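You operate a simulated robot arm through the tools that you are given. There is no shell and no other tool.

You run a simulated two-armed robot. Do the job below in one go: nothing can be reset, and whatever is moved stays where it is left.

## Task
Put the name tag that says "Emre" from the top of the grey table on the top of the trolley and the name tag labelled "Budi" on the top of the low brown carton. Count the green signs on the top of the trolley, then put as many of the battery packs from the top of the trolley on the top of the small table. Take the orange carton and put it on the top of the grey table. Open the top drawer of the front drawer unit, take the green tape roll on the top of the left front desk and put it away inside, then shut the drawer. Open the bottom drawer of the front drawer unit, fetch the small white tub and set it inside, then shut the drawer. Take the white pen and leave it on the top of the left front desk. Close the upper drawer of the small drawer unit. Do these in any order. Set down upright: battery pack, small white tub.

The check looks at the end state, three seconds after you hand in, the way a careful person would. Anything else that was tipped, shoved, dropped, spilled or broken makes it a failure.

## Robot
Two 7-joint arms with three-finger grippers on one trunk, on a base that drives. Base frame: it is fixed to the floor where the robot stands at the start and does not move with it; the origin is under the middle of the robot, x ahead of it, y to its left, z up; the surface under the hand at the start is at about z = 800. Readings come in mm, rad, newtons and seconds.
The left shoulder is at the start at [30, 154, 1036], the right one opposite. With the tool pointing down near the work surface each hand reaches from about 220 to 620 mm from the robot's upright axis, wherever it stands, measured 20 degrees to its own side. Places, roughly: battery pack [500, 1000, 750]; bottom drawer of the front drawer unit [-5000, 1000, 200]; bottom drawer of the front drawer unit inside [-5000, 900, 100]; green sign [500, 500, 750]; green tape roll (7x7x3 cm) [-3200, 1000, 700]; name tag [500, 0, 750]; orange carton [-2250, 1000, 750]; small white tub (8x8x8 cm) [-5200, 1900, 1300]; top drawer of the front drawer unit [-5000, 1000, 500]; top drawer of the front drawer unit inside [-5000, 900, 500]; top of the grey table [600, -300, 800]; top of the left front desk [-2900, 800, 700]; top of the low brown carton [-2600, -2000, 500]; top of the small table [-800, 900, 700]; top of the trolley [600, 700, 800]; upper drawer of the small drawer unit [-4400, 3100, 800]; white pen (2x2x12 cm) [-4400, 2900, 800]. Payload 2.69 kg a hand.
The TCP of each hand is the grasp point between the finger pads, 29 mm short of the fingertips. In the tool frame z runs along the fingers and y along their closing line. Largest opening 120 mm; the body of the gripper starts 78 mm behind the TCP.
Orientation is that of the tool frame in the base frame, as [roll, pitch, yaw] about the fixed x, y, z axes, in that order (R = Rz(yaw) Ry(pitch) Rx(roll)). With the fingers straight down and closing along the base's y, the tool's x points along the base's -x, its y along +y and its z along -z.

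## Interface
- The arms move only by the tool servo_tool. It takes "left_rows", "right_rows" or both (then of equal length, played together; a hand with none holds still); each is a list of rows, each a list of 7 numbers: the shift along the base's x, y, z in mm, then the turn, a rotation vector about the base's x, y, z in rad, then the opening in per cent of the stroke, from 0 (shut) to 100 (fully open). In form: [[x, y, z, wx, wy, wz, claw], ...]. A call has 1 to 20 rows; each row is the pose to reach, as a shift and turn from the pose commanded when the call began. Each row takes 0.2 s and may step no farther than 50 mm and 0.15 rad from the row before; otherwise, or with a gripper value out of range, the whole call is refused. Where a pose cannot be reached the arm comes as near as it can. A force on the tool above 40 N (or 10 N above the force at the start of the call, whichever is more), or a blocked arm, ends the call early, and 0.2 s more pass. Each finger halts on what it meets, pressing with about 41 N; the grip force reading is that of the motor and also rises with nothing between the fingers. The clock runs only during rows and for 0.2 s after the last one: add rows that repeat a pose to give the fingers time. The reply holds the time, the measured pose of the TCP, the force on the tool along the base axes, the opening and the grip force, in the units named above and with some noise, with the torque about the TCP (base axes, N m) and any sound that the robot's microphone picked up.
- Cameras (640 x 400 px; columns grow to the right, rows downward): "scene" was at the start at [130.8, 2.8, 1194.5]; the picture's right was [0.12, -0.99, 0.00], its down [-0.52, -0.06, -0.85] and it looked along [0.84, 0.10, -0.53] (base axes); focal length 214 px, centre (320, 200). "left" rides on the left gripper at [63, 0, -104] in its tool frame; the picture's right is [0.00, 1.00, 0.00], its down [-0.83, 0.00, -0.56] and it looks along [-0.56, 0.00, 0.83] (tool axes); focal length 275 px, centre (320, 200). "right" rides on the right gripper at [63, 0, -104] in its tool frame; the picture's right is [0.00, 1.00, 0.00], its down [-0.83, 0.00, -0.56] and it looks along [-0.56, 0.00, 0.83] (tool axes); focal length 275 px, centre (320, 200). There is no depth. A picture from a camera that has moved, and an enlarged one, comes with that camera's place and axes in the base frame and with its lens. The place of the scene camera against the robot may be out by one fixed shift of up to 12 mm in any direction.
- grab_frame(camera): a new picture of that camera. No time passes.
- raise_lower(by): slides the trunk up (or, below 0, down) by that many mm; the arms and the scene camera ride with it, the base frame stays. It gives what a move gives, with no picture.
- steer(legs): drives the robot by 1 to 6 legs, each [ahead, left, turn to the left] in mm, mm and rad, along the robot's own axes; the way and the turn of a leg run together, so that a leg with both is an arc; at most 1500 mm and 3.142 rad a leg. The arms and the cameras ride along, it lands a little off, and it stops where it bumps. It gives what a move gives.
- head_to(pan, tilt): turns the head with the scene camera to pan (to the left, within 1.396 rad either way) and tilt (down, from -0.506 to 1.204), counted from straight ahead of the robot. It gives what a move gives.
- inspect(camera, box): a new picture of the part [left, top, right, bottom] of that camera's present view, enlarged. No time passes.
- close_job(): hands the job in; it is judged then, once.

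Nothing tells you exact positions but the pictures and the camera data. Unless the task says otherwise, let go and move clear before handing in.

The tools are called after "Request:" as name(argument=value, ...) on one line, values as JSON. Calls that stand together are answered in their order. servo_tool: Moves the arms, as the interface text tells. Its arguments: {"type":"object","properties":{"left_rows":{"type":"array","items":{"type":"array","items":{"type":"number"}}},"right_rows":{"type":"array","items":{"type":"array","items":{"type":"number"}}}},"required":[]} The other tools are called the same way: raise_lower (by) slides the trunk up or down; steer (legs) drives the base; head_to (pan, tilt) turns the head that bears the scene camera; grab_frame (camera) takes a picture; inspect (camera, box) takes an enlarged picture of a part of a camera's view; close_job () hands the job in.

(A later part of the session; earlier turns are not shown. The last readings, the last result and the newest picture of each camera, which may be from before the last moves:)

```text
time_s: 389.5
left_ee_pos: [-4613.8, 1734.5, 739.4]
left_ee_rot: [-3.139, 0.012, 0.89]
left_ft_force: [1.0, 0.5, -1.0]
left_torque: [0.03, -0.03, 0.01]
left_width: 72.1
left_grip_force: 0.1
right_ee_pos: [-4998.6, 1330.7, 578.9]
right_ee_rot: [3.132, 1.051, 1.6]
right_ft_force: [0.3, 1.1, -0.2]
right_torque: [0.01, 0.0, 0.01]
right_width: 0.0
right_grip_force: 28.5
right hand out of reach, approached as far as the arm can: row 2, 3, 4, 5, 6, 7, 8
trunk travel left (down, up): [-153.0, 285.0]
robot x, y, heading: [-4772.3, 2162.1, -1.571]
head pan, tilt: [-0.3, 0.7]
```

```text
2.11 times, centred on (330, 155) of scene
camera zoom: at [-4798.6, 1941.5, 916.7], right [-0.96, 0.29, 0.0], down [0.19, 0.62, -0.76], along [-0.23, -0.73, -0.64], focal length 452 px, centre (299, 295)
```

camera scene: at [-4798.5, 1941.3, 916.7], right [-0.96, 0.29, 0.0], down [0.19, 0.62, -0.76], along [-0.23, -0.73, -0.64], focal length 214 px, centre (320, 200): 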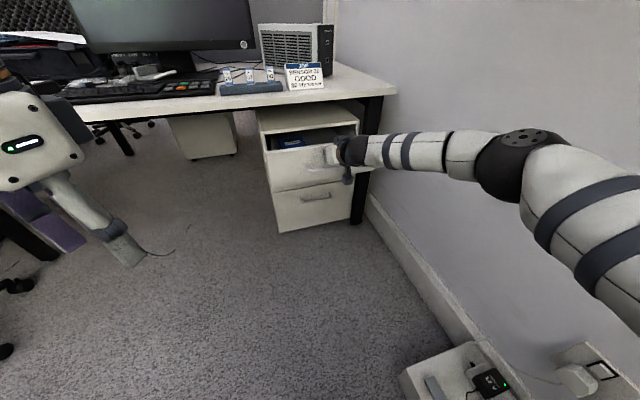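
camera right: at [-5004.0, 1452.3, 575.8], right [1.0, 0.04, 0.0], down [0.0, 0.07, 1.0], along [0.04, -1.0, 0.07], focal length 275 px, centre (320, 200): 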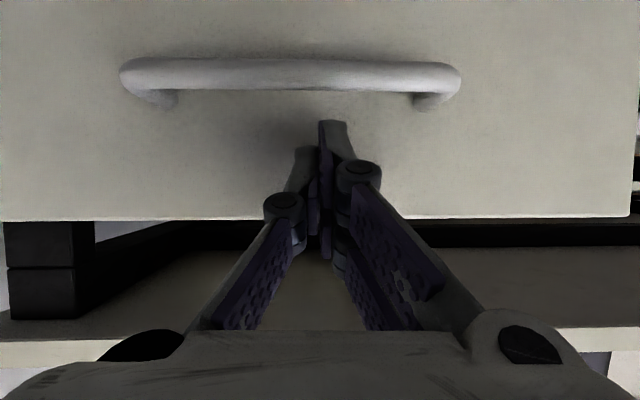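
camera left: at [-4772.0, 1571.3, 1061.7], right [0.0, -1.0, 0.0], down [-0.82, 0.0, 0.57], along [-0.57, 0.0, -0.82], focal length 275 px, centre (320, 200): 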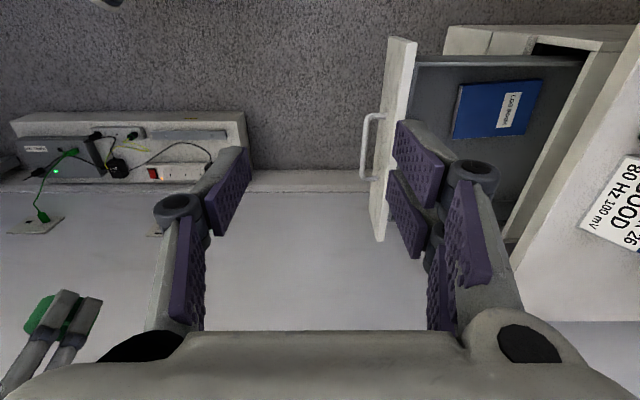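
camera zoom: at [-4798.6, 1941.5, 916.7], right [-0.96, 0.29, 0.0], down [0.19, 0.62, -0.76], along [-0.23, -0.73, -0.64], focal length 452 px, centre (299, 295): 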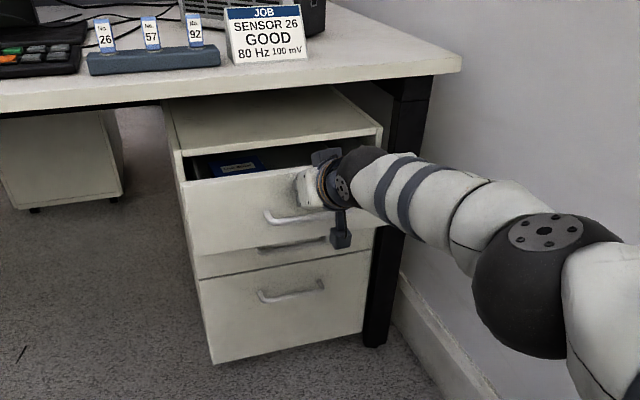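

The arm is fully extended; I drive forward 90 mm to continue, then finish with the arm.

Request:
steer(legs=[[90, 0, 0]])

Request:
grab_frame(camera="right")

Request:
inspect(camera="scene", box=[230, 60, 430, 250])

```text
time_s: 390.7
left_ee_pos: [-4613.0, 1645.0, 739.2]
left_ee_rot: [-3.14, 0.011, 0.891]
left_ft_force: [-0.7, -0.4, -0.3]
left_torque: [0.02, 0.01, -0.01]
left_width: 72.1
left_grip_force: 0.0
right_ee_pos: [-4997.6, 1238.3, 578.9]
right_ee_rot: [3.13, 1.052, 1.602]
right_ft_force: [-0.7, 0.4, -0.1]
right_torque: [-0.03, -0.04, 0.0]
right_width: 0.0
right_grip_force: 28.7
trunk travel left (down, up): [-153.0, 285.0]
robot x, y, heading: [-4772.6, 2071.5, -1.568]
head pan, tilt: [-0.3, 0.7]
```

```text
taken
camera right: at [-5003.5, 1360.1, 575.6], right [1.0, 0.04, 0.0], down [0.0, 0.07, 1.0], along [0.04, -1.0, 0.07], focal length 275 px, centre (320, 200)
```

right: 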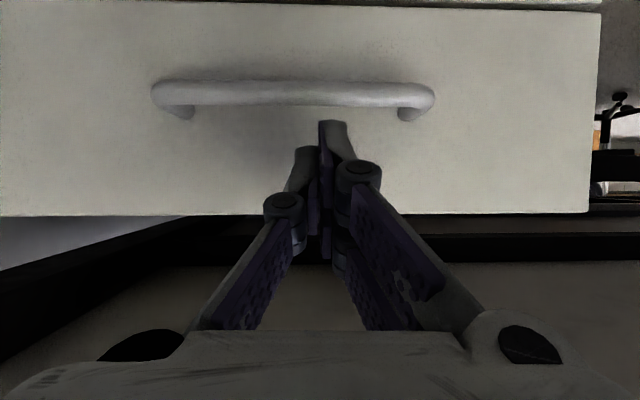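

```text
2.11 times, centred on (330, 155) of scene
camera zoom: at [-4798.3, 1849.2, 916.7], right [-0.96, 0.29, 0.0], down [0.19, 0.62, -0.76], along [-0.22, -0.73, -0.64], focal length 452 px, centre (299, 295)
```

zoom: 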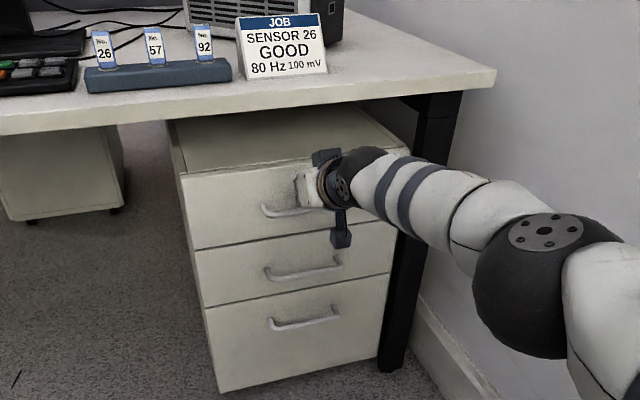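

The drawer seems to have slid shut. I back off a little and check that its front is flush.

Request:
steer(legs=[[-80, 0, 0]])

Request:
grab_frame(camera="right")

Request:
inspect(camera="scene", box=[240, 80, 380, 250])

```text
time_s: 391.7
left_ee_pos: [-4612.7, 1722.2, 739.5]
left_ee_rot: [-3.139, 0.012, 0.891]
left_ft_force: [-0.9, 0.0, -0.6]
left_torque: [0.02, -0.02, 0.0]
left_width: 72.1
left_grip_force: 0.1
right_ee_pos: [-4997.8, 1316.9, 579.7]
right_ee_rot: [3.131, 1.053, 1.602]
right_ft_force: [0.5, -0.2, 0.2]
right_torque: [-0.04, 0.02, 0.01]
right_width: 0.0
right_grip_force: 28.3
trunk travel left (down, up): [-153.0, 285.0]
robot x, y, heading: [-4769.3, 2154.0, -1.563]
head pan, tilt: [-0.3, 0.7]
```

```text
taken
camera right: at [-5003.0, 1438.9, 575.9], right [1.0, 0.04, 0.0], down [0.0, 0.07, 1.0], along [0.04, -1.0, 0.07], focal length 275 px, centre (320, 200)
```

right: 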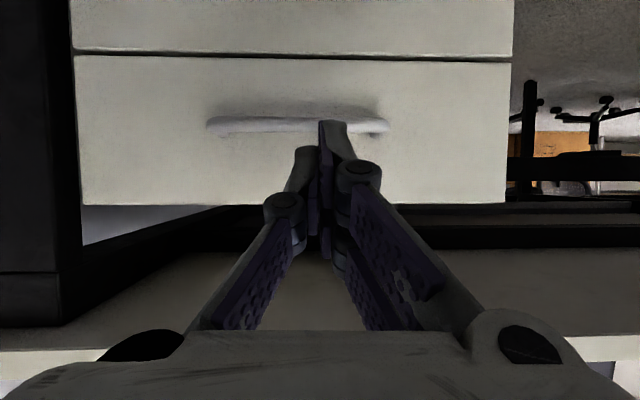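

```text
2.35 times, centred on (310, 165) of scene
camera zoom: at [-4798.3, 1928.4, 916.8], right [-0.96, 0.29, 0.0], down [0.19, 0.62, -0.77], along [-0.22, -0.73, -0.64], focal length 505 px, centre (344, 282)
```

zoom: 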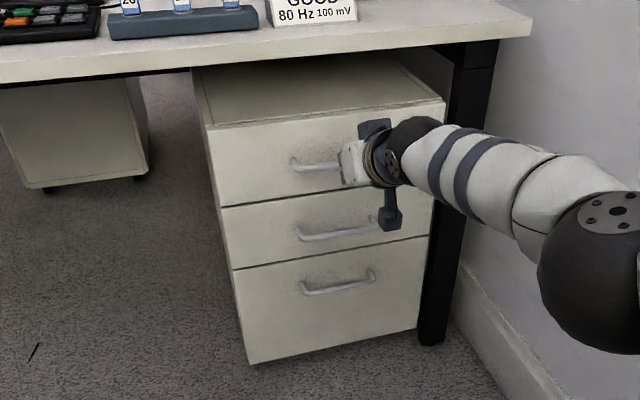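

The top drawer is shut flush. For the bottom drawer I'll use the left hand as before. I first retract the right hand to a tucked, downward pose.

Request:
servo_tool(right_rows=[[3, 42, 10, 0.1, 0, 0, 0], [6, 84, 22, 0.2, 0, 0, 0], [9, 126, 34, 0.31, 0, 0, 0], [12, 168, 46, 0.42, 0, 0, 0], [15, 210, 58, 0.53, 0, 0, 20], [18, 252, 70, 0.64, 0, 0, 40], [21, 294, 82, 0.75, 0, 0, 50], [24, 336, 94, 0.86, 0, 0, 60], [27, 376, 106, 0.96, 0, 0, 60], [30, 416, 118, 1.05, 0, 0, 60]])

Request:
steer(legs=[[0, 0, -0.885]])

Request:
grab_frame(camera="left")

Request:
grab_frame(camera="scene")

```text
time_s: 393.9
left_ee_pos: [-4612.3, 1723.1, 738.0]
left_ee_rot: [-3.141, 0.012, 0.892]
left_ft_force: [0.4, 0.0, 1.0]
left_torque: [-0.02, 0.0, 0.04]
left_width: 71.9
left_grip_force: 0.2
right_ee_pos: [-4969.6, 1731.2, 695.5]
right_ee_rot: [3.105, 0.001, 1.587]
right_ft_force: [0.3, -0.8, 0.4]
right_torque: [0.01, 0.0, 0.01]
right_width: 72.2
right_grip_force: 0.1
trunk travel left (down, up): [-153.0, 285.0]
robot x, y, heading: [-4767.4, 2152.3, -1.57]
head pan, tilt: [-0.3, 0.7]
```

```text
time_s: 396.6
left_ee_pos: [-5006.7, 1761.1, 739.4]
left_ee_rot: [-3.139, 0.013, -0.001]
left_ft_force: [-0.3, -0.7, 0.1]
left_torque: [0.02, 0.06, -0.03]
left_width: 71.9
left_grip_force: 0.0
right_ee_pos: [-5223.9, 2043.3, 695.9]
right_ee_rot: [3.105, 0.004, 0.692]
right_ft_force: [-0.4, 0.1, 1.0]
right_torque: [0.02, 0.02, 0.0]
right_width: 72.1
right_grip_force: 0.1
trunk travel left (down, up): [-153.0, 285.0]
robot x, y, heading: [-4770.9, 2150.9, -2.464]
head pan, tilt: [-0.3, 0.7]
```

```text
taken
camera left: at [-4941.9, 1760.0, 841.7], right [-0.01, -1.0, 0.0], down [-0.82, 0.0, 0.57], along [-0.57, 0.0, -0.82], focal length 275 px, centre (320, 200)
```

left: 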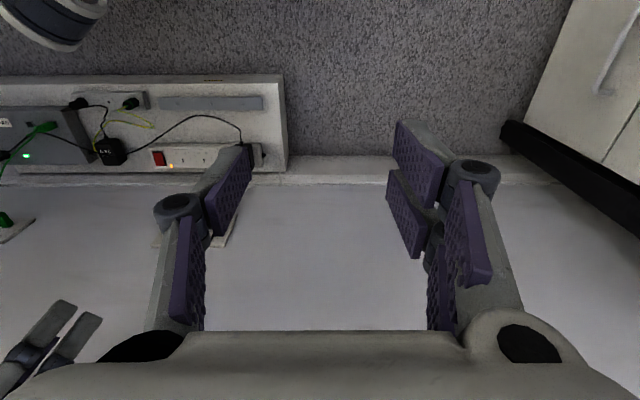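

```text
taken
camera scene: at [-4957.0, 2027.6, 916.7], right [-0.37, 0.93, 0.0], down [0.6, 0.24, -0.76], along [-0.71, -0.28, -0.64], focal length 214 px, centre (320, 200)
```

scene: 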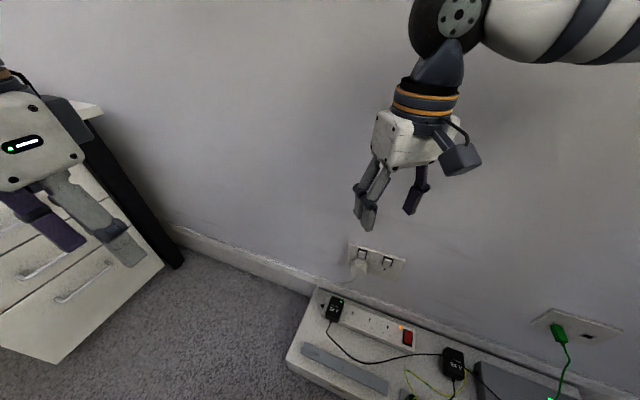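

I move over towards the drawer unit again with the left hand in front, then turn the left hand horizontal.

Request:
steer(legs=[[100, 396, 0]])

Request:
servo_tool(left_rows=[[-8, 2, -6, -0.135, 0, 0, 60], [-16, 4, -12, -0.27, 0, 0, 60], [-24, 6, -18, -0.405, 0, 0, 60], [-32, 8, -24, -0.54, 0, 0, 60], [-40, 10, -30, -0.675, 0, 0, 60], [-48, 12, -36, -0.81, 0, 0, 60], [-56, 14, -42, -0.945, 0, 0, 60], [-64, 16, -48, -1.08, 0, 0, 60], [-72, 18, -54, -1.215, 0, 0, 60], [-80, 20, -60, -1.35, 0, 0, 60], [-88, 20, -66, -1.485, 0, 0, 60], [-95, 20, -70, -1.5708, 0, 0, 60]])

Request:
grab_frame(camera="left")

```text
time_s: 400.3
left_ee_pos: [-4836.4, 1385.3, 739.9]
left_ee_rot: [-3.141, 0.011, -0.009]
left_ft_force: [0.6, 0.2, 0.6]
left_torque: [-0.01, 0.04, 0.0]
left_width: 72.2
left_grip_force: 0.1
right_ee_pos: [-5051.6, 1667.6, 694.3]
right_ee_rot: [3.103, 0.004, 0.687]
right_ft_force: [-0.4, 0.0, 0.2]
right_torque: [0.02, 0.01, 0.01]
right_width: 71.9
right_grip_force: 0.0
trunk travel left (down, up): [-153.0, 285.0]
robot x, y, heading: [-4597.7, 1774.7, -2.465]
head pan, tilt: [-0.3, 0.7]
```

```text
time_s: 402.9
left_ee_pos: [-4927.3, 1394.7, 672.8]
left_ee_rot: [1.574, -0.009, -0.014]
left_ft_force: [0.8, 0.0, -0.2]
left_torque: [0.01, -0.02, 0.0]
left_width: 72.1
left_grip_force: 0.0
left hand out of reach, approached as far as the arm can: row 12
right_ee_pos: [-5051.6, 1668.8, 694.8]
right_ee_rot: [3.103, 0.004, 0.687]
right_ft_force: [0.3, 0.1, 0.4]
right_torque: [0.0, 0.0, 0.0]
right_width: 72.1
right_grip_force: 0.2
trunk travel left (down, up): [-153.0, 285.0]
robot x, y, heading: [-4596.0, 1773.9, -2.468]
head pan, tilt: [-0.3, 0.7]
```

```text
taken
camera left: at [-4864.1, 1497.8, 673.0], right [-0.01, 0.0, 1.0], down [-0.82, 0.57, -0.01], along [-0.57, -0.82, -0.01], focal length 275 px, centre (320, 200)
```

left: 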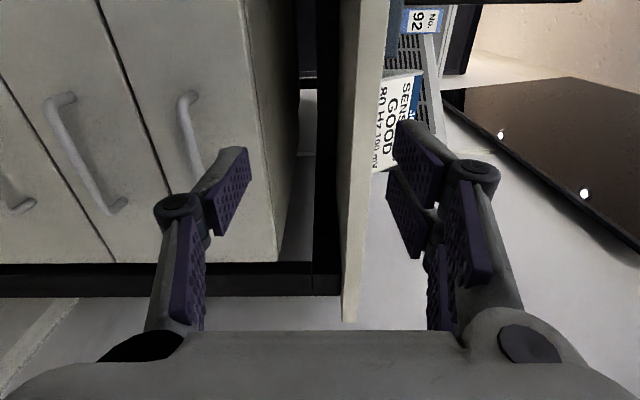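

I lower the trunk fully and bring the left hand down to the bottom handle's height (z≈270).

Request:
raise_lower(by=-145)

Request:
servo_tool(left_rows=[[-5, 5, -40, 0, 0, 0, 60], [-10, 10, -80, 0, 0, 0, 60], [-15, 10, -120, 0, 0, 0, 60], [-20, 5, -160, 0, 0, 0, 60], [-20, 0, -200, 0, 0, 0, 60], [-20, 0, -235, 0, 0, 0, 60], [-20, 0, -235, 0, 0, 0, 60]])

Request:
grab_frame(camera="left")

Request:
grab_frame(camera="scene")

```text
time_s: 404.6
left_ee_pos: [-4945.8, 1379.1, 476.2]
left_ee_rot: [1.656, -0.106, -0.02]
left_ft_force: [-0.3, -0.3, -0.1]
left_torque: [-0.04, -0.06, 0.0]
left_width: 72.0
left_grip_force: 0.0
right_ee_pos: [-5052.4, 1669.7, 550.3]
right_ee_rot: [3.104, 0.003, 0.686]
right_ft_force: [-0.3, 0.3, -0.4]
right_torque: [0.03, 0.0, 0.06]
right_width: 72.2
right_grip_force: 0.0
trunk travel left (down, up): [-8.0, 430.0]
robot x, y, heading: [-4598.8, 1772.2, -2.467]
head pan, tilt: [-0.3, 0.7]
```

```text
time_s: 406.2
left_ee_pos: [-4963.3, 1376.2, 240.0]
left_ee_rot: [1.657, -0.111, -0.019]
left_ft_force: [-0.1, -0.3, -0.2]
left_torque: [0.01, 0.0, 0.02]
left_width: 72.0
left_grip_force: 0.2
left hand out of reach, approached as far as the arm can: row 1, 2, 3, 4
right_ee_pos: [-5051.8, 1668.5, 551.5]
right_ee_rot: [3.103, 0.003, 0.688]
right_ft_force: [0.0, -0.1, -0.5]
right_torque: [0.01, -0.03, 0.03]
right_width: 71.9
right_grip_force: 0.1
trunk travel left (down, up): [-8.0, 430.0]
robot x, y, heading: [-4598.2, 1773.3, -2.469]
head pan, tilt: [-0.3, 0.7]
```

```text
taken
camera left: at [-4900.1, 1479.8, 254.6], right [-0.11, -0.08, 0.99], down [-0.82, 0.57, -0.05], along [-0.56, -0.82, -0.13], focal length 275 px, centre (320, 200)
```

left: 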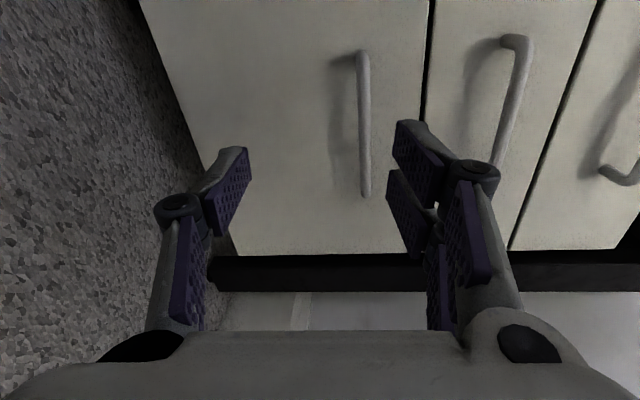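

```text
taken
camera scene: at [-4823.3, 1621.0, 763.8], right [-0.37, 0.93, 0.0], down [0.6, 0.24, -0.76], along [-0.71, -0.28, -0.64], focal length 214 px, centre (320, 200)
```

scene: 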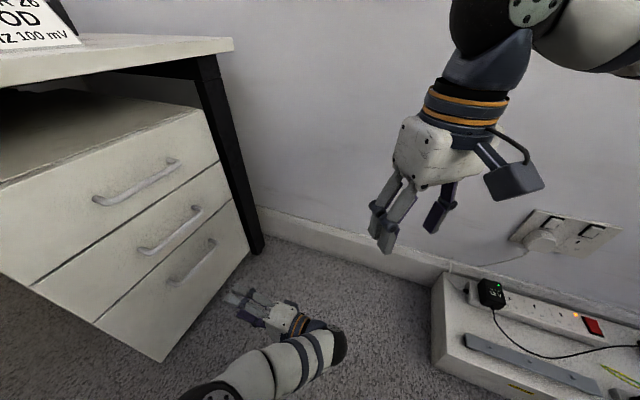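

The bottom handle is at z≈267, centred x≈−5005. I correct the attitude and line the hand up with it.

Request:
servo_tool(left_rows=[[-14, -15, 9, -0.028, 0.036, 0.006, 60], [-28, -30, 18, -0.057, 0.073, 0.012, 60], [-42, -46, 28, -0.086, 0.11, 0.019, 60], [-42, -46, 28, -0.086, 0.11, 0.019, 60]])

Request:
grab_frame(camera="left")

```text
time_s: 407.2
left_ee_pos: [-4993.2, 1332.5, 283.1]
left_ee_rot: [1.57, 0.004, 0.003]
left_ft_force: [0.0, -0.6, -0.1]
left_torque: [0.02, -0.01, -0.03]
left_width: 72.0
left_grip_force: 0.1
left hand out of reach, approached as far as the arm can: row 1, 2, 3, 4
right_ee_pos: [-5051.6, 1668.4, 550.1]
right_ee_rot: [3.103, 0.003, 0.687]
right_ft_force: [0.5, 0.6, -0.5]
right_torque: [0.04, 0.0, -0.02]
right_width: 72.1
right_grip_force: 0.1
trunk travel left (down, up): [-8.0, 430.0]
robot x, y, heading: [-4597.5, 1774.0, -2.466]
head pan, tilt: [-0.3, 0.7]
```

```text
taken
camera left: at [-4932.1, 1436.7, 282.2], right [0.0, 0.0, 1.0], down [-0.83, 0.55, 0.0], along [-0.55, -0.83, 0.0], focal length 275 px, centre (320, 200)
```

left: 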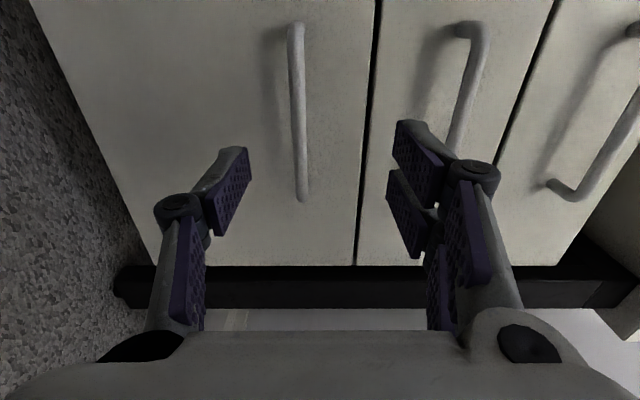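

I drive a bit closer (the hand rides along) and retry the height.

Request:
steer(legs=[[48, 30, 0]])

Request:
servo_tool(left_rows=[[4, 0, -6, 0, 0, 0, 60], [8, 0, -12, 0, 0, 0, 60], [8, 0, -17, 0, 0, 0, 60], [8, 0, -17, 0, 0, 0, 60]])

Request:
grab_frame(camera="left")

```text
time_s: 408.1
left_ee_pos: [-5014.7, 1279.8, 282.6]
left_ee_rot: [1.57, 0.003, 0.002]
left_ft_force: [0.3, -0.4, 0.2]
left_torque: [0.01, 0.03, 0.01]
left_width: 71.9
left_grip_force: 0.1
right_ee_pos: [-5071.3, 1615.5, 550.0]
right_ee_rot: [3.103, 0.004, 0.687]
right_ft_force: [0.2, 0.6, 0.0]
right_torque: [0.01, -0.05, 0.01]
right_width: 72.1
right_grip_force: 0.0
trunk travel left (down, up): [-8.0, 430.0]
robot x, y, heading: [-4616.0, 1719.6, -2.467]
head pan, tilt: [-0.3, 0.7]
```

```text
time_s: 409.1
left_ee_pos: [-5003.3, 1279.4, 267.2]
left_ee_rot: [1.573, 0.004, 0.0]
left_ft_force: [0.4, -0.4, 0.3]
left_torque: [0.02, -0.01, -0.03]
left_width: 71.6
left_grip_force: 0.1
left hand out of reach, approached as far as the arm can: row 3, 4
right_ee_pos: [-5071.9, 1616.8, 550.2]
right_ee_rot: [3.103, 0.004, 0.686]
right_ft_force: [0.4, 0.3, -0.7]
right_torque: [0.0, 0.01, -0.03]
right_width: 71.8
right_grip_force: 0.0
trunk travel left (down, up): [-8.0, 430.0]
robot x, y, heading: [-4615.0, 1723.7, -2.474]
head pan, tilt: [-0.3, 0.7]
```

```text
taken
camera left: at [-4940.6, 1383.1, 267.1], right [0.0, 0.0, 1.0], down [-0.83, 0.56, 0.0], along [-0.56, -0.83, 0.0], focal length 275 px, centre (320, 200)
```

left: 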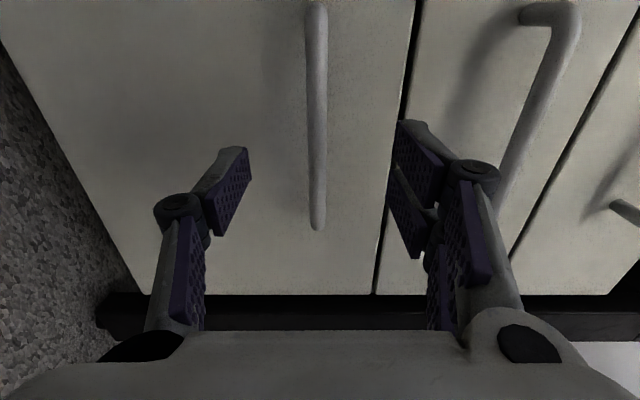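

Lined up (bar in the middle of the view). I advance so the fingers straddle the bar and close.

Request:
servo_tool(left_rows=[[0, -20, 0, 0, 0, 0, 60], [0, -40, 0, 0, 0, 0, 60], [0, -56, 0, 0, 0, 0, 60], [0, -66, 0, 0, 0, 0, 60], [0, -66, 0, 0, 0, 0, 60]])

Request:
grab_frame(camera="left")

```text
time_s: 410.3
left_ee_pos: [-5002.6, 1212.7, 265.7]
left_ee_rot: [1.574, 0.003, 0.002]
left_ft_force: [0.8, -0.7, -0.2]
left_torque: [-0.03, -0.04, 0.04]
left_width: 72.0
left_grip_force: 0.1
right_ee_pos: [-5070.6, 1616.1, 551.4]
right_ee_rot: [3.103, 0.004, 0.686]
right_ft_force: [-0.4, 0.0, -0.4]
right_torque: [0.01, 0.01, 0.0]
right_width: 72.1
right_grip_force: 0.0
trunk travel left (down, up): [-8.0, 430.0]
robot x, y, heading: [-4615.9, 1721.2, -2.466]
head pan, tilt: [-0.3, 0.7]
```

```text
taken
camera left: at [-4939.5, 1316.6, 264.7], right [0.0, 0.0, 1.0], down [-0.83, 0.55, 0.0], along [-0.55, -0.83, 0.0], focal length 275 px, centre (320, 200)
```

left: 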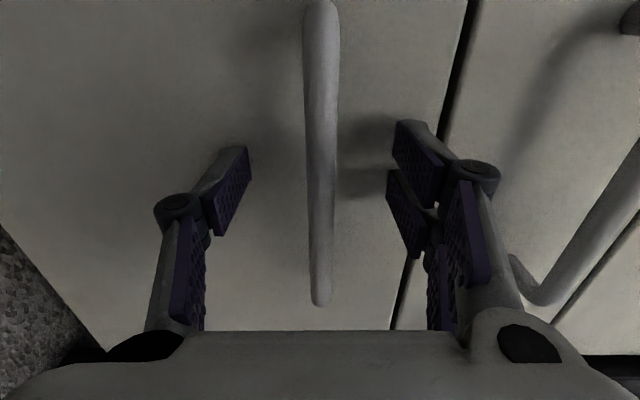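

Request:
servo_tool(left_rows=[[0, 0, 0, 0, 0, 0, 30], [0, 0, 0, 0, 0, 0, 5], [0, 0, 0, 0, 0, 0, 5], [0, 0, 0, 0, 0, 0, 5]])

Request:
steer(legs=[[-62, -79, 0]])

Request:
grab_frame(camera="left")

```text
time_s: 411.3
left_ee_pos: [-5001.5, 1211.2, 265.5]
left_ee_rot: [1.57, 0.006, 0.002]
left_ft_force: [1.2, -1.1, 2.2]
left_torque: [0.03, -0.32, 0.17]
left_width: 10.3
left_grip_force: 37.5
right_ee_pos: [-5070.0, 1614.9, 550.4]
right_ee_rot: [3.103, 0.004, 0.684]
right_ft_force: [-0.1, -0.1, -0.7]
right_torque: [0.0, 0.01, 0.05]
right_width: 72.0
right_grip_force: 0.0
trunk travel left (down, up): [-8.0, 430.0]
robot x, y, heading: [-4617.3, 1720.7, -2.469]
head pan, tilt: [-0.3, 0.7]
```

```text
time_s: 412.6
left_ee_pos: [-5001.4, 1312.7, 265.4]
left_ee_rot: [1.57, 0.004, 0.008]
left_ft_force: [36.0, 0.1, 7.0]
left_torque: [0.01, -0.22, -0.12]
left_width: 10.5
left_grip_force: 37.9
right_ee_pos: [-5071.1, 1719.5, 550.6]
right_ee_rot: [3.106, 0.003, 0.683]
right_ft_force: [0.3, 1.1, 1.2]
right_torque: [0.0, -0.01, -0.01]
right_width: 72.1
right_grip_force: 0.1
trunk travel left (down, up): [-8.0, 430.0]
robot x, y, heading: [-4617.6, 1820.5, -2.472]
head pan, tilt: [-0.3, 0.7]
```

```text
taken
camera left: at [-4940.2, 1418.3, 265.0], right [0.0, 0.0, 1.0], down [-0.83, 0.55, 0.0], along [-0.55, -0.83, 0.0], focal length 275 px, centre (320, 200)
```

left: 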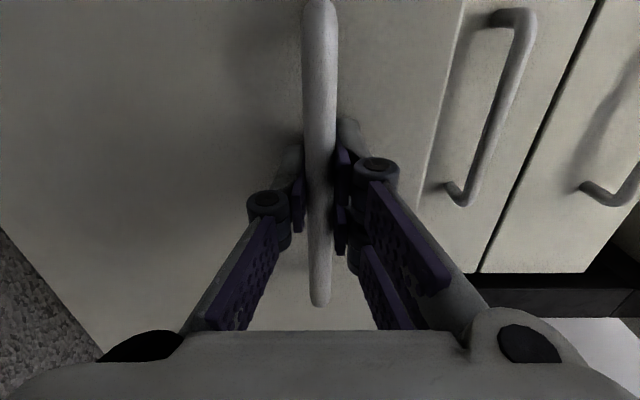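

The bottom drawer slides out. I continue about 170 mm.

Request:
steer(legs=[[-55, -65, 0], [-55, -64, 0]])

Request:
grab_frame(camera="left")

Request:
grab_frame(camera="scene")

```text
time_s: 414.6
left_ee_pos: [-4997.9, 1480.7, 266.2]
left_ee_rot: [1.568, 0.003, 0.0]
left_ft_force: [-36.0, 1.6, 4.8]
left_torque: [0.05, -0.21, 0.11]
left_width: 10.5
left_grip_force: 37.8
right_ee_pos: [-5066.7, 1886.4, 551.0]
right_ee_rot: [3.104, 0.004, 0.681]
right_ft_force: [0.0, 0.7, 0.0]
right_torque: [0.02, 0.0, 0.01]
right_width: 71.7
right_grip_force: 0.1
trunk travel left (down, up): [-8.0, 430.0]
robot x, y, heading: [-4610.5, 1985.4, -2.472]
head pan, tilt: [-0.3, 0.7]
```

```text
taken
camera left: at [-4935.6, 1586.0, 264.8], right [0.0, 0.0, 1.0], down [-0.83, 0.56, 0.0], along [-0.56, -0.83, 0.0], focal length 275 px, centre (320, 200)
```

left: 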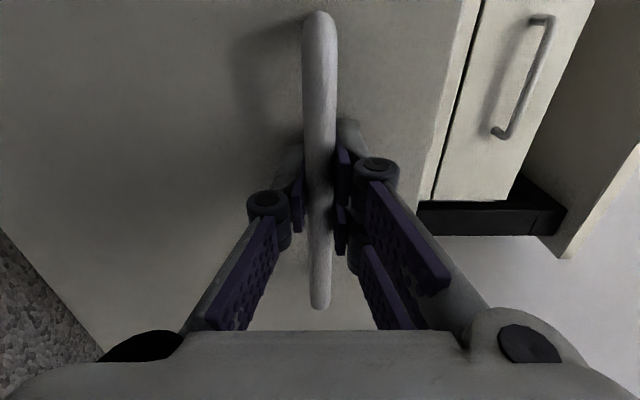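

```text
taken
camera scene: at [-4838.5, 1837.5, 763.7], right [-0.36, 0.93, 0.0], down [0.6, 0.23, -0.76], along [-0.71, -0.28, -0.64], focal length 214 px, centre (320, 200)
```

scene: 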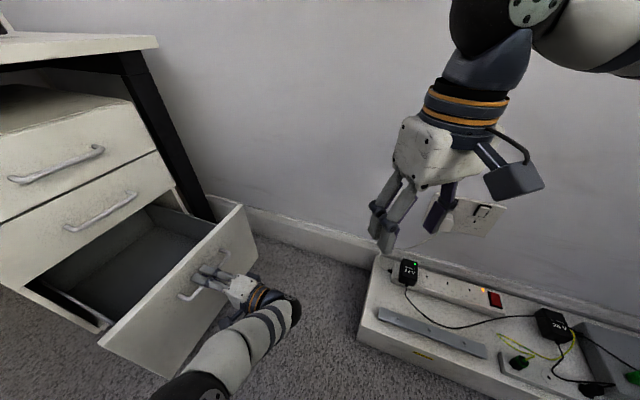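

Open 270 mm; I pull another 45 mm so there is room for the hand inside, then release.

Request:
steer(legs=[[-26, -37, 0]])

Request:
servo_tool(left_rows=[[0, 0, 0, 0, 0, 0, 20], [0, 0, 0, 0, 0, 0, 45], [0, 0, 0, 0, 0, 0, 50]])

Request:
steer(legs=[[-50, -63, 0]])

Request:
grab_frame(camera="scene")

Request:
grab_frame(camera="left")

```text
time_s: 415.5
left_ee_pos: [-4996.7, 1525.7, 265.2]
left_ee_rot: [1.569, 0.004, 0.005]
left_ft_force: [24.5, 1.1, 5.1]
left_torque: [0.01, -0.19, -0.28]
left_width: 10.4
left_grip_force: 37.8
right_ee_pos: [-5068.6, 1931.4, 551.7]
right_ee_rot: [3.106, 0.004, 0.683]
right_ft_force: [0.5, -0.3, 0.6]
right_torque: [-0.03, 0.01, 0.01]
right_width: 71.9
right_grip_force: 0.0
trunk travel left (down, up): [-8.0, 430.0]
robot x, y, heading: [-4611.3, 2037.8, -2.472]
head pan, tilt: [-0.3, 0.7]
```

```text
time_s: 416.3
left_ee_pos: [-4998.0, 1525.4, 264.9]
left_ee_rot: [1.569, 0.001, 0.005]
left_ft_force: [0.0, 0.2, 0.9]
left_torque: [0.03, 0.01, 0.0]
left_width: 60.1
left_grip_force: 0.1
right_ee_pos: [-5068.9, 1930.6, 551.1]
right_ee_rot: [3.103, 0.004, 0.682]
right_ft_force: [0.8, -0.6, 0.3]
right_torque: [-0.02, 0.0, 0.01]
right_width: 72.1
right_grip_force: 0.1
trunk travel left (down, up): [-8.0, 430.0]
robot x, y, heading: [-4614.1, 2040.6, -2.472]
head pan, tilt: [-0.3, 0.7]
```

```text
time_s: 417.5
left_ee_pos: [-4999.6, 1605.1, 265.2]
left_ee_rot: [1.569, 0.002, 0.008]
left_ft_force: [-0.9, -0.5, 0.3]
left_torque: [-0.03, -0.02, 0.0]
left_width: 59.8
left_grip_force: 0.0
right_ee_pos: [-5070.5, 2009.9, 550.2]
right_ee_rot: [3.106, 0.005, 0.684]
right_ft_force: [0.1, -0.2, 0.2]
right_torque: [0.01, -0.01, 0.02]
right_width: 71.9
right_grip_force: 0.2
trunk travel left (down, up): [-8.0, 430.0]
robot x, y, heading: [-4617.2, 2114.6, -2.466]
head pan, tilt: [-0.3, 0.7]
```

```text
taken
camera scene: at [-4841.9, 1961.4, 763.7], right [-0.36, 0.93, 0.0], down [0.6, 0.23, -0.76], along [-0.71, -0.28, -0.64], focal length 214 px, centre (320, 200)
```

scene: 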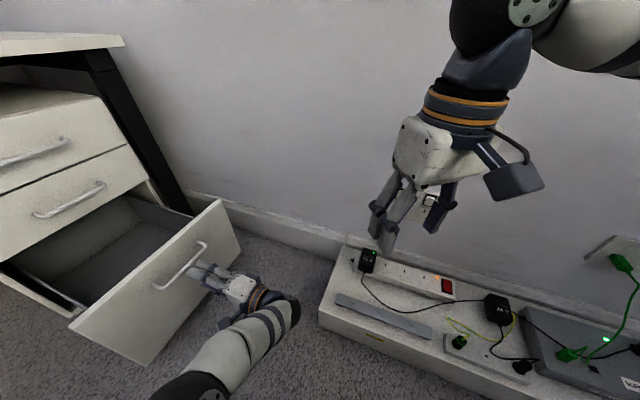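

```text
taken
camera left: at [-4937.8, 1709.7, 264.4], right [0.0, 0.0, 1.0], down [-0.84, 0.55, 0.0], along [-0.55, -0.84, 0.0], focal length 275 px, centre (320, 200)
```

left: 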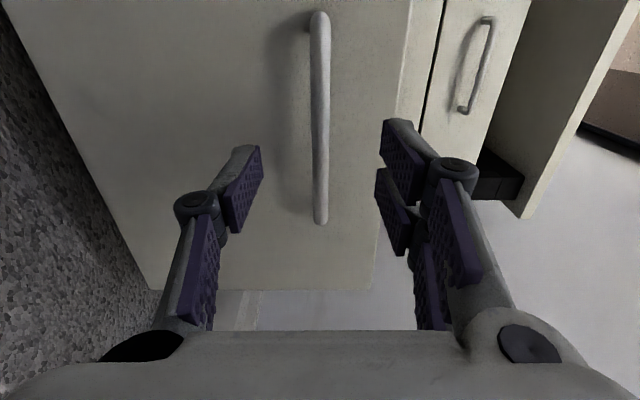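

The bottom drawer is open about 315 mm and the handle is free. I drive away from the wall before raising the trunk, and fold the left hand back down.

Request:
steer(legs=[[-289, 231, 0]])

Request:
raise_lower(by=390)

Request:
grab_frame(camera="scene")

```text
time_s: 419.9
left_ee_pos: [-4625.1, 1607.3, 265.3]
left_ee_rot: [1.568, 0.003, 0.002]
left_ft_force: [-0.1, -0.8, 0.3]
left_torque: [0.0, 0.0, -0.02]
left_width: 59.8
left_grip_force: 0.1
right_ee_pos: [-4693.4, 2011.4, 550.9]
right_ee_rot: [3.104, 0.004, 0.681]
right_ft_force: [0.9, -0.8, 0.1]
right_torque: [0.01, -0.01, -0.03]
right_width: 72.2
right_grip_force: 0.1
trunk travel left (down, up): [-8.0, 430.0]
robot x, y, heading: [-4240.1, 2116.4, -2.473]
head pan, tilt: [-0.3, 0.7]
```

```text
time_s: 423.6
left_ee_pos: [-4642.5, 1591.8, 958.8]
left_ee_rot: [1.237, 0.395, -0.065]
left_ft_force: [-0.5, -0.8, 0.1]
left_torque: [-0.01, 0.01, 0.0]
left_width: 59.9
left_grip_force: 0.0
right_ee_pos: [-4695.1, 2012.1, 939.7]
right_ee_rot: [3.104, 0.003, 0.68]
right_ft_force: [0.1, -0.6, 0.3]
right_torque: [0.02, -0.03, 0.02]
right_width: 72.0
right_grip_force: 0.3
trunk travel left (down, up): [-398.0, 40.0]
robot x, y, heading: [-4240.5, 2114.2, -2.473]
head pan, tilt: [-0.3, 0.7]
```

```text
taken
camera scene: at [-4359.3, 2047.4, 1179.5], right [-0.36, 0.93, 0.0], down [0.6, 0.23, -0.76], along [-0.71, -0.28, -0.64], focal length 214 px, centre (320, 200)
```

scene: 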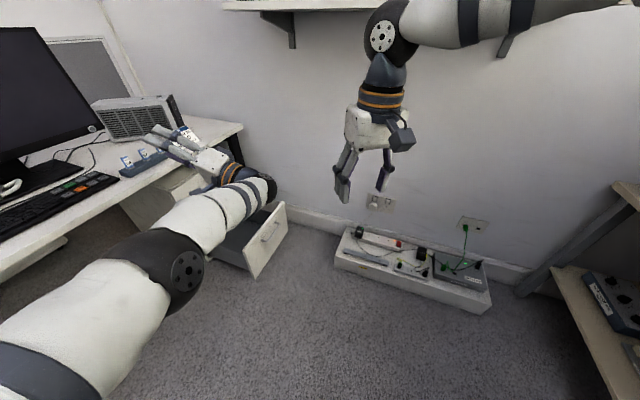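

Now I fold the left hand back to a tucked downward pose before approaching the shelf.

Request:
servo_tool(left_rows=[[18, 16, 0, 0.14, 0, 0, 60], [36, 32, 0, 0.28, 0, 0, 60], [54, 48, 0, 0.42, 0, 0, 60], [72, 64, 0, 0.56, 0, 0, 60], [90, 80, 0, 0.7, 0, 0, 60], [108, 96, 0, 0.84, 0, 0, 60], [126, 112, 0, 0.98, 0, 0, 60], [144, 128, 0, 1.12, 0, 0, 60], [162, 144, 0, 1.26, 0, 0, 60], [180, 160, 0, 1.4, 0, 0, 60], [198, 176, 0, 1.54, 0, 0, 60]])

Request:
grab_frame(camera="scene")

```text
time_s: 426.0
left_ee_pos: [-4446.8, 1768.4, 957.1]
left_ee_rot: [2.805, 0.07, 0.394]
left_ft_force: [0.2, 0.0, 0.3]
left_torque: [0.03, 0.0, 0.01]
left_width: 72.0
left_grip_force: 0.0
right_ee_pos: [-4695.0, 2012.0, 940.9]
right_ee_rot: [3.106, 0.004, 0.681]
right_ft_force: [-0.4, -0.2, 0.3]
right_torque: [0.01, -0.02, -0.01]
right_width: 72.2
right_grip_force: 0.0
trunk travel left (down, up): [-398.0, 40.0]
robot x, y, heading: [-4238.0, 2110.9, -2.472]
head pan, tilt: [-0.3, 0.7]
```

```text
taken
camera scene: at [-4358.7, 2047.3, 1179.6], right [-0.36, 0.93, 0.0], down [0.6, 0.23, -0.77], along [-0.71, -0.28, -0.64], focal length 214 px, centre (320, 200)
```

scene: 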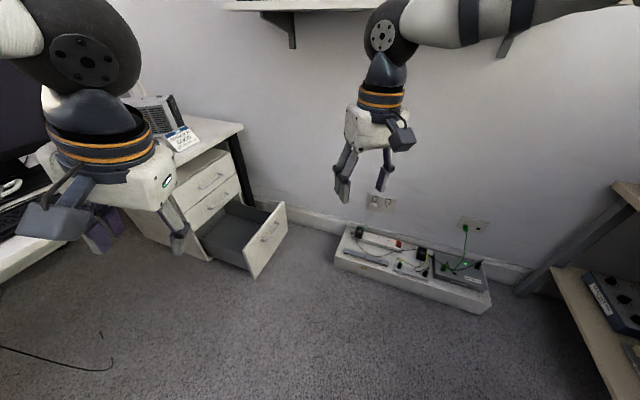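

I level the left hand, then turn to face the wall and approach the shelf.

Request:
servo_tool(left_rows=[[0, 0, 0, 0.085, 0.016, 0.069, 60], [0, 0, 0, 0.17, 0.032, 0.138, 60], [0, 0, 0, 0.255, 0.048, 0.207, 60], [0, 0, 0, 0.338, 0.064, 0.275, 60]])

Request:
steer(legs=[[0, 0, -0.668], [250, 250, 0]])

Request:
head_to(pan=0.0, tilt=0.1)

Request:
grab_frame(camera="scene")

```text
time_s: 427.0
left_ee_pos: [-4446.1, 1770.0, 959.4]
left_ee_rot: [3.129, -0.046, 0.675]
left_ft_force: [-0.1, -0.2, 0.6]
left_torque: [-0.01, 0.01, 0.0]
left_width: 72.1
left_grip_force: 0.1
right_ee_pos: [-4693.4, 2012.1, 940.1]
right_ee_rot: [3.107, 0.004, 0.681]
right_ft_force: [0.1, 0.6, -0.9]
right_torque: [-0.05, -0.01, 0.01]
right_width: 72.2
right_grip_force: 0.0
trunk travel left (down, up): [-398.0, 40.0]
robot x, y, heading: [-4240.0, 2117.6, -2.471]
head pan, tilt: [-0.3, 0.7]
```

```text
time_s: 431.3
left_ee_pos: [-4867.1, 1728.9, 957.8]
left_ee_rot: [3.126, -0.047, 0.011]
left_ft_force: [0.2, 0.1, 0.2]
left_torque: [0.04, -0.02, -0.05]
left_width: 72.0
left_grip_force: 0.1
right_ee_pos: [-4911.6, 2074.3, 941.0]
right_ee_rot: [3.106, 0.004, 0.014]
right_ft_force: [0.4, 0.0, 0.2]
right_torque: [0.04, -0.02, 0.0]
right_width: 72.1
right_grip_force: 0.1
trunk travel left (down, up): [-398.0, 40.0]
robot x, y, heading: [-4493.4, 1874.2, -3.141]
head pan, tilt: [-0.3, 0.7]
```

```text
time_s: 432.3
left_ee_pos: [-4866.8, 1728.7, 958.2]
left_ee_rot: [3.126, -0.048, 0.01]
left_ft_force: [0.2, 0.4, 0.2]
left_torque: [0.02, -0.01, -0.01]
left_width: 72.1
left_grip_force: 0.1
right_ee_pos: [-4911.5, 2074.5, 940.5]
right_ee_rot: [3.102, 0.004, 0.014]
right_ft_force: [-0.1, -0.4, 0.2]
right_torque: [-0.03, 0.03, 0.03]
right_width: 71.9
right_grip_force: 0.0
trunk travel left (down, up): [-398.0, 40.0]
robot x, y, heading: [-4489.0, 1876.5, -3.136]
head pan, tilt: [0.0, 0.099]
```

```text
taken
camera scene: at [-4632.4, 1865.5, 1234.3], right [0.0, 1.0, 0.0], down [0.1, 0.0, -0.99], along [-0.99, 0.0, -0.1], focal length 214 px, centre (320, 200)
```

scene: 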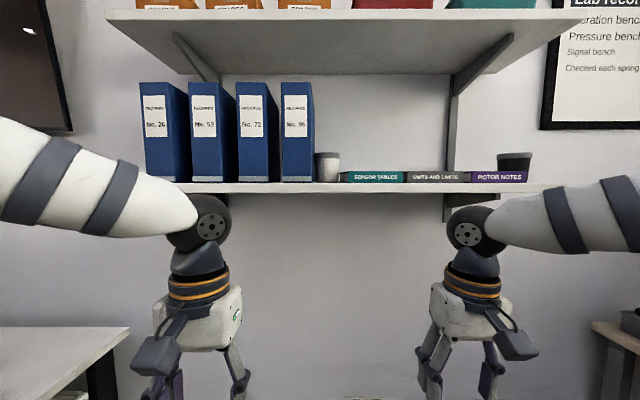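

Request:
inspect(camera="scene", box=[270, 120, 410, 210])

```text
4.44 times, centred on (340, 165) of scene
camera zoom: at [-4632.4, 1865.5, 1234.3], right [0.0, 1.0, 0.0], down [0.1, 0.0, -0.99], along [-0.99, 0.0, -0.1], focal length 953 px, centre (231, 356)
```

zoom: 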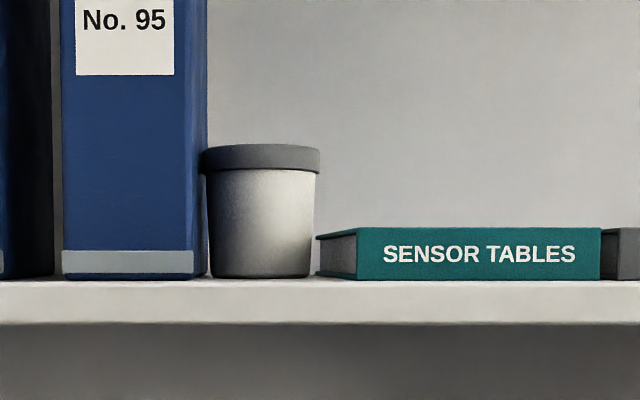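

The lidded tub stands at about y 1884 with the binder touching on its left and a low book on its right, so I'll grip it front-to-back with the hand leaning right. I turn and raise the right hand here first.

Request:
servo_tool(right_rows=[[0, 0, 25, 0.0, 0, 0.143, 80], [0, 0, 50, 0.0, 0, 0.286, 90], [0, 0, 75, 0.0, 0, 0.429, 90], [0, 0, 100, 0.0, 0, 0.571, 90], [0, 0, 125, 0.0, 0, 0.714, 90], [0, 0, 150, 0.0, 0, 0.857, 90], [0, 0, 175, 0.0, 0, 1.0, 90], [0, 0, 200, 0.0, 0, 1.143, 90], [0, 0, 225, 0.0, 0, 1.286, 90], [0, 0, 245, 0.0, 0, 1.429, 90], [0, 0, 260, 0.0, 0, 1.556, 90]])

Request:
grab_frame(camera="right")

Request:
grab_frame(camera="scene")

```text
time_s: 434.7
left_ee_pos: [-4865.8, 1728.2, 958.7]
left_ee_rot: [3.127, -0.046, 0.01]
left_ft_force: [0.0, 0.2, 0.1]
left_torque: [0.0, 0.03, 0.02]
left_width: 72.6
left_grip_force: 0.0
right_ee_pos: [-4912.3, 2084.0, 1188.4]
right_ee_rot: [3.107, 0.009, 1.528]
right_ft_force: [0.2, 0.5, 0.0]
right_torque: [-0.01, 0.0, 0.01]
right_width: 107.9
right_grip_force: 0.0
right hand out of reach, approached as far as the arm can: row 11
trunk travel left (down, up): [-398.0, 40.0]
robot x, y, heading: [-4488.8, 1873.9, -3.133]
head pan, tilt: [0.0, 0.099]
```

```text
taken
camera right: at [-4914.8, 2148.6, 1293.1], right [1.0, -0.04, 0.03], down [-0.05, -0.82, 0.56], along [0.01, -0.56, -0.83], focal length 275 px, centre (320, 200)
```

right: 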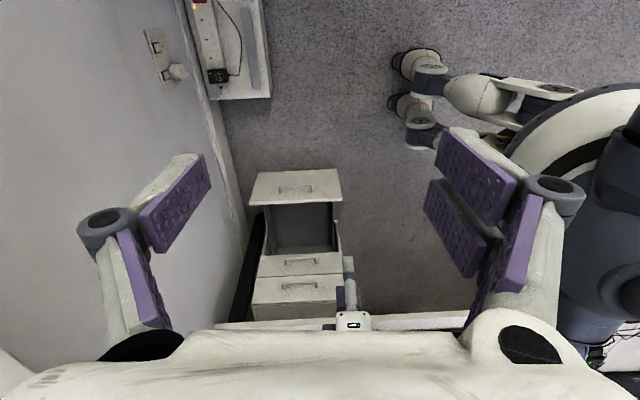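

```text
taken
camera scene: at [-4632.2, 1865.6, 1234.4], right [0.0, 1.0, 0.0], down [0.1, 0.0, -1.0], along [-1.0, 0.0, -0.1], focal length 214 px, centre (320, 200)
```

scene: 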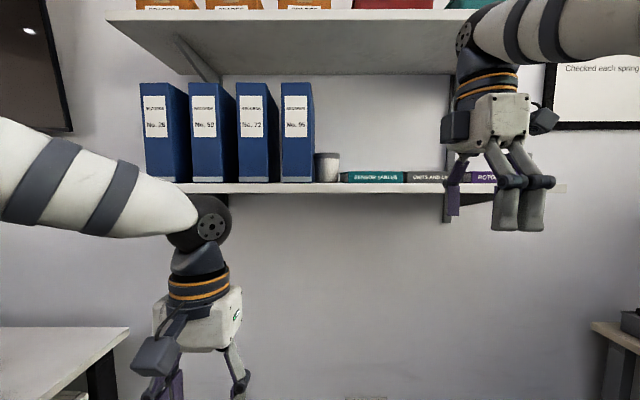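

The vertical reach is at its limit; leaning the hand to the right lowers the wrist. I lean it by about 0.75 rad and raise further to test reach.

Request:
servo_tool(right_rows=[[0, 0, 10, -0.15, 0, 0, 90], [0, -10, 25, -0.3, 0, 0, 90], [0, -20, 40, -0.45, 0, 0.01, 90], [0, -30, 60, -0.6, 0, 0.02, 90], [0, -40, 85, -0.74, 0, 0.03, 90], [0, -40, 100, -0.74, 0, 0.03, 90]])

Request:
grab_frame(camera="right")

Request:
grab_frame(camera="scene")

```text
time_s: 436.1
left_ee_pos: [-4866.7, 1729.2, 958.5]
left_ee_rot: [3.125, -0.047, 0.01]
left_ft_force: [-0.2, 0.6, 0.7]
left_torque: [-0.03, -0.01, 0.01]
left_width: 71.9
left_grip_force: 0.1
right_ee_pos: [-4906.2, 2049.9, 1244.3]
right_ee_rot: [-3.139, 0.637, 1.595]
right_ft_force: [-0.2, 0.0, 0.4]
right_torque: [0.0, 0.02, 0.0]
right_width: 107.8
right_grip_force: 0.0
right hand out of reach, approached as far as the arm can: row 1, 2, 3, 4, 5, 6
trunk travel left (down, up): [-398.0, 40.0]
robot x, y, heading: [-4490.2, 1868.1, -3.132]
head pan, tilt: [0.0, 0.099]
```

```text
taken
camera right: at [-4909.0, 2162.8, 1291.2], right [1.0, 0.03, 0.0], down [0.01, -0.34, 0.94], along [0.02, -0.94, -0.34], focal length 275 px, centre (320, 200)
```

right: 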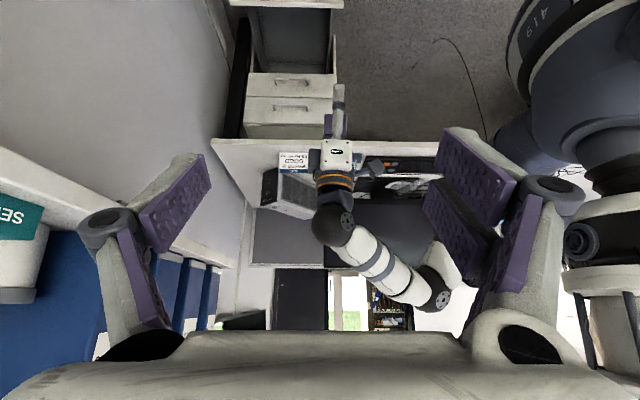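

```text
taken
camera scene: at [-4632.1, 1865.7, 1234.4], right [0.0, 1.0, 0.0], down [0.1, 0.0, -1.0], along [-1.0, 0.0, -0.1], focal length 214 px, centre (320, 200)
```

scene: 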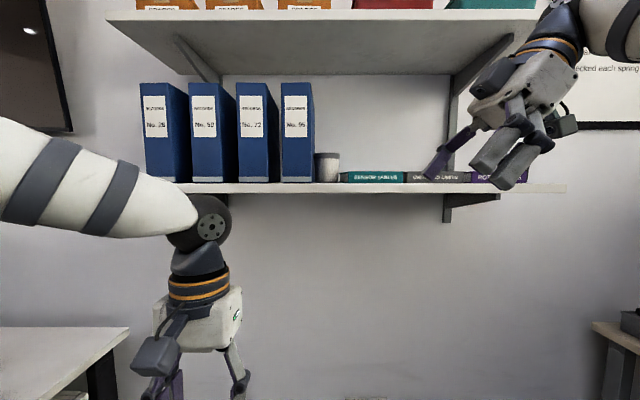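

The lean works, but more is needed. I also turn the closing line 30° so the hand leans back towards me, and test this pose in the free space in front of the shelf.

Request:
servo_tool(right_rows=[[-20, -28, 4, 0, 0, -0.11, 90], [-40, -56, 8, 0, 0, -0.22, 90], [-60, -84, 12, 0, 0, -0.33, 90], [-80, -110, 16, 0, 0, -0.44, 90], [-100, -136, 20, 0, 0, -0.548, 90], [-121, -161, 24, 0, 0, -0.548, 90]])

Request:
servo_tool(right_rows=[[0, 0, 5, -0.1, 0.058, 0, 90], [0, 0, 10, -0.2, 0.117, 0, 90], [0, 0, 10, -0.2, 0.117, 0, 90]])

Request:
grab_frame(camera="right")

Request:
grab_frame(camera="scene")

```text
time_s: 437.5
left_ee_pos: [-4867.7, 1729.4, 958.0]
left_ee_rot: [3.124, -0.049, 0.012]
left_ft_force: [-0.2, 0.4, -0.3]
left_torque: [-0.01, -0.02, 0.03]
left_width: 71.7
left_grip_force: 0.1
right_ee_pos: [-4992.4, 1905.2, 1240.5]
right_ee_rot: [3.141, 0.634, 1.044]
right_ft_force: [-0.9, 0.3, 0.8]
right_torque: [0.01, -0.05, 0.03]
right_width: 107.8
right_grip_force: 0.1
right hand out of reach, approached as far as the arm can: row 2, 3, 4, 5, 6
trunk travel left (down, up): [-398.0, 40.0]
robot x, y, heading: [-4490.8, 1874.7, -3.141]
head pan, tilt: [0.0, 0.099]
```

```text
time_s: 438.3
left_ee_pos: [-4866.7, 1728.5, 958.5]
left_ee_rot: [3.127, -0.047, 0.009]
left_ft_force: [0.0, -0.5, 0.1]
left_torque: [0.01, 0.02, -0.03]
left_width: 71.9
left_grip_force: 0.2
right_ee_pos: [-5013.9, 1903.6, 1273.9]
right_ee_rot: [-3.14, 0.866, 1.047]
right_ft_force: [0.3, -0.2, -0.6]
right_torque: [0.02, -0.03, 0.0]
right_width: 107.9
right_grip_force: 0.1
right hand out of reach, approached as far as the arm can: row 1, 2, 3
trunk travel left (down, up): [-398.0, 40.0]
robot x, y, heading: [-4491.2, 1873.6, -3.138]
head pan, tilt: [0.0, 0.099]
```

```text
taken
camera right: at [-4954.4, 2007.5, 1294.3], right [0.87, -0.5, -0.01], down [-0.05, -0.1, 0.99], along [-0.5, -0.86, -0.11], focal length 275 px, centre (320, 200)
```

right: 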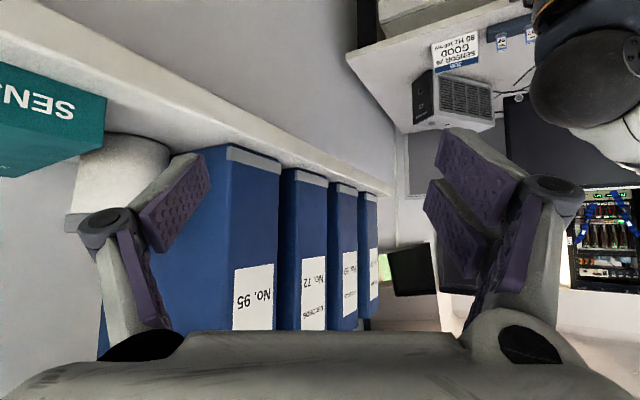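

```text
taken
camera scene: at [-4632.4, 1865.4, 1234.4], right [0.0, 1.0, 0.0], down [0.1, 0.0, -1.0], along [-0.99, 0.0, -0.1], focal length 214 px, centre (320, 200)
```

scene: 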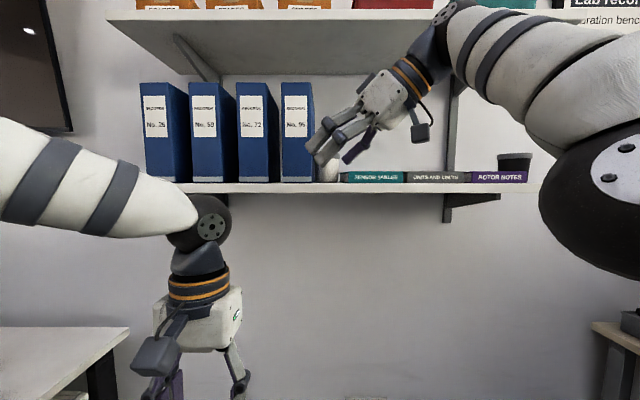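

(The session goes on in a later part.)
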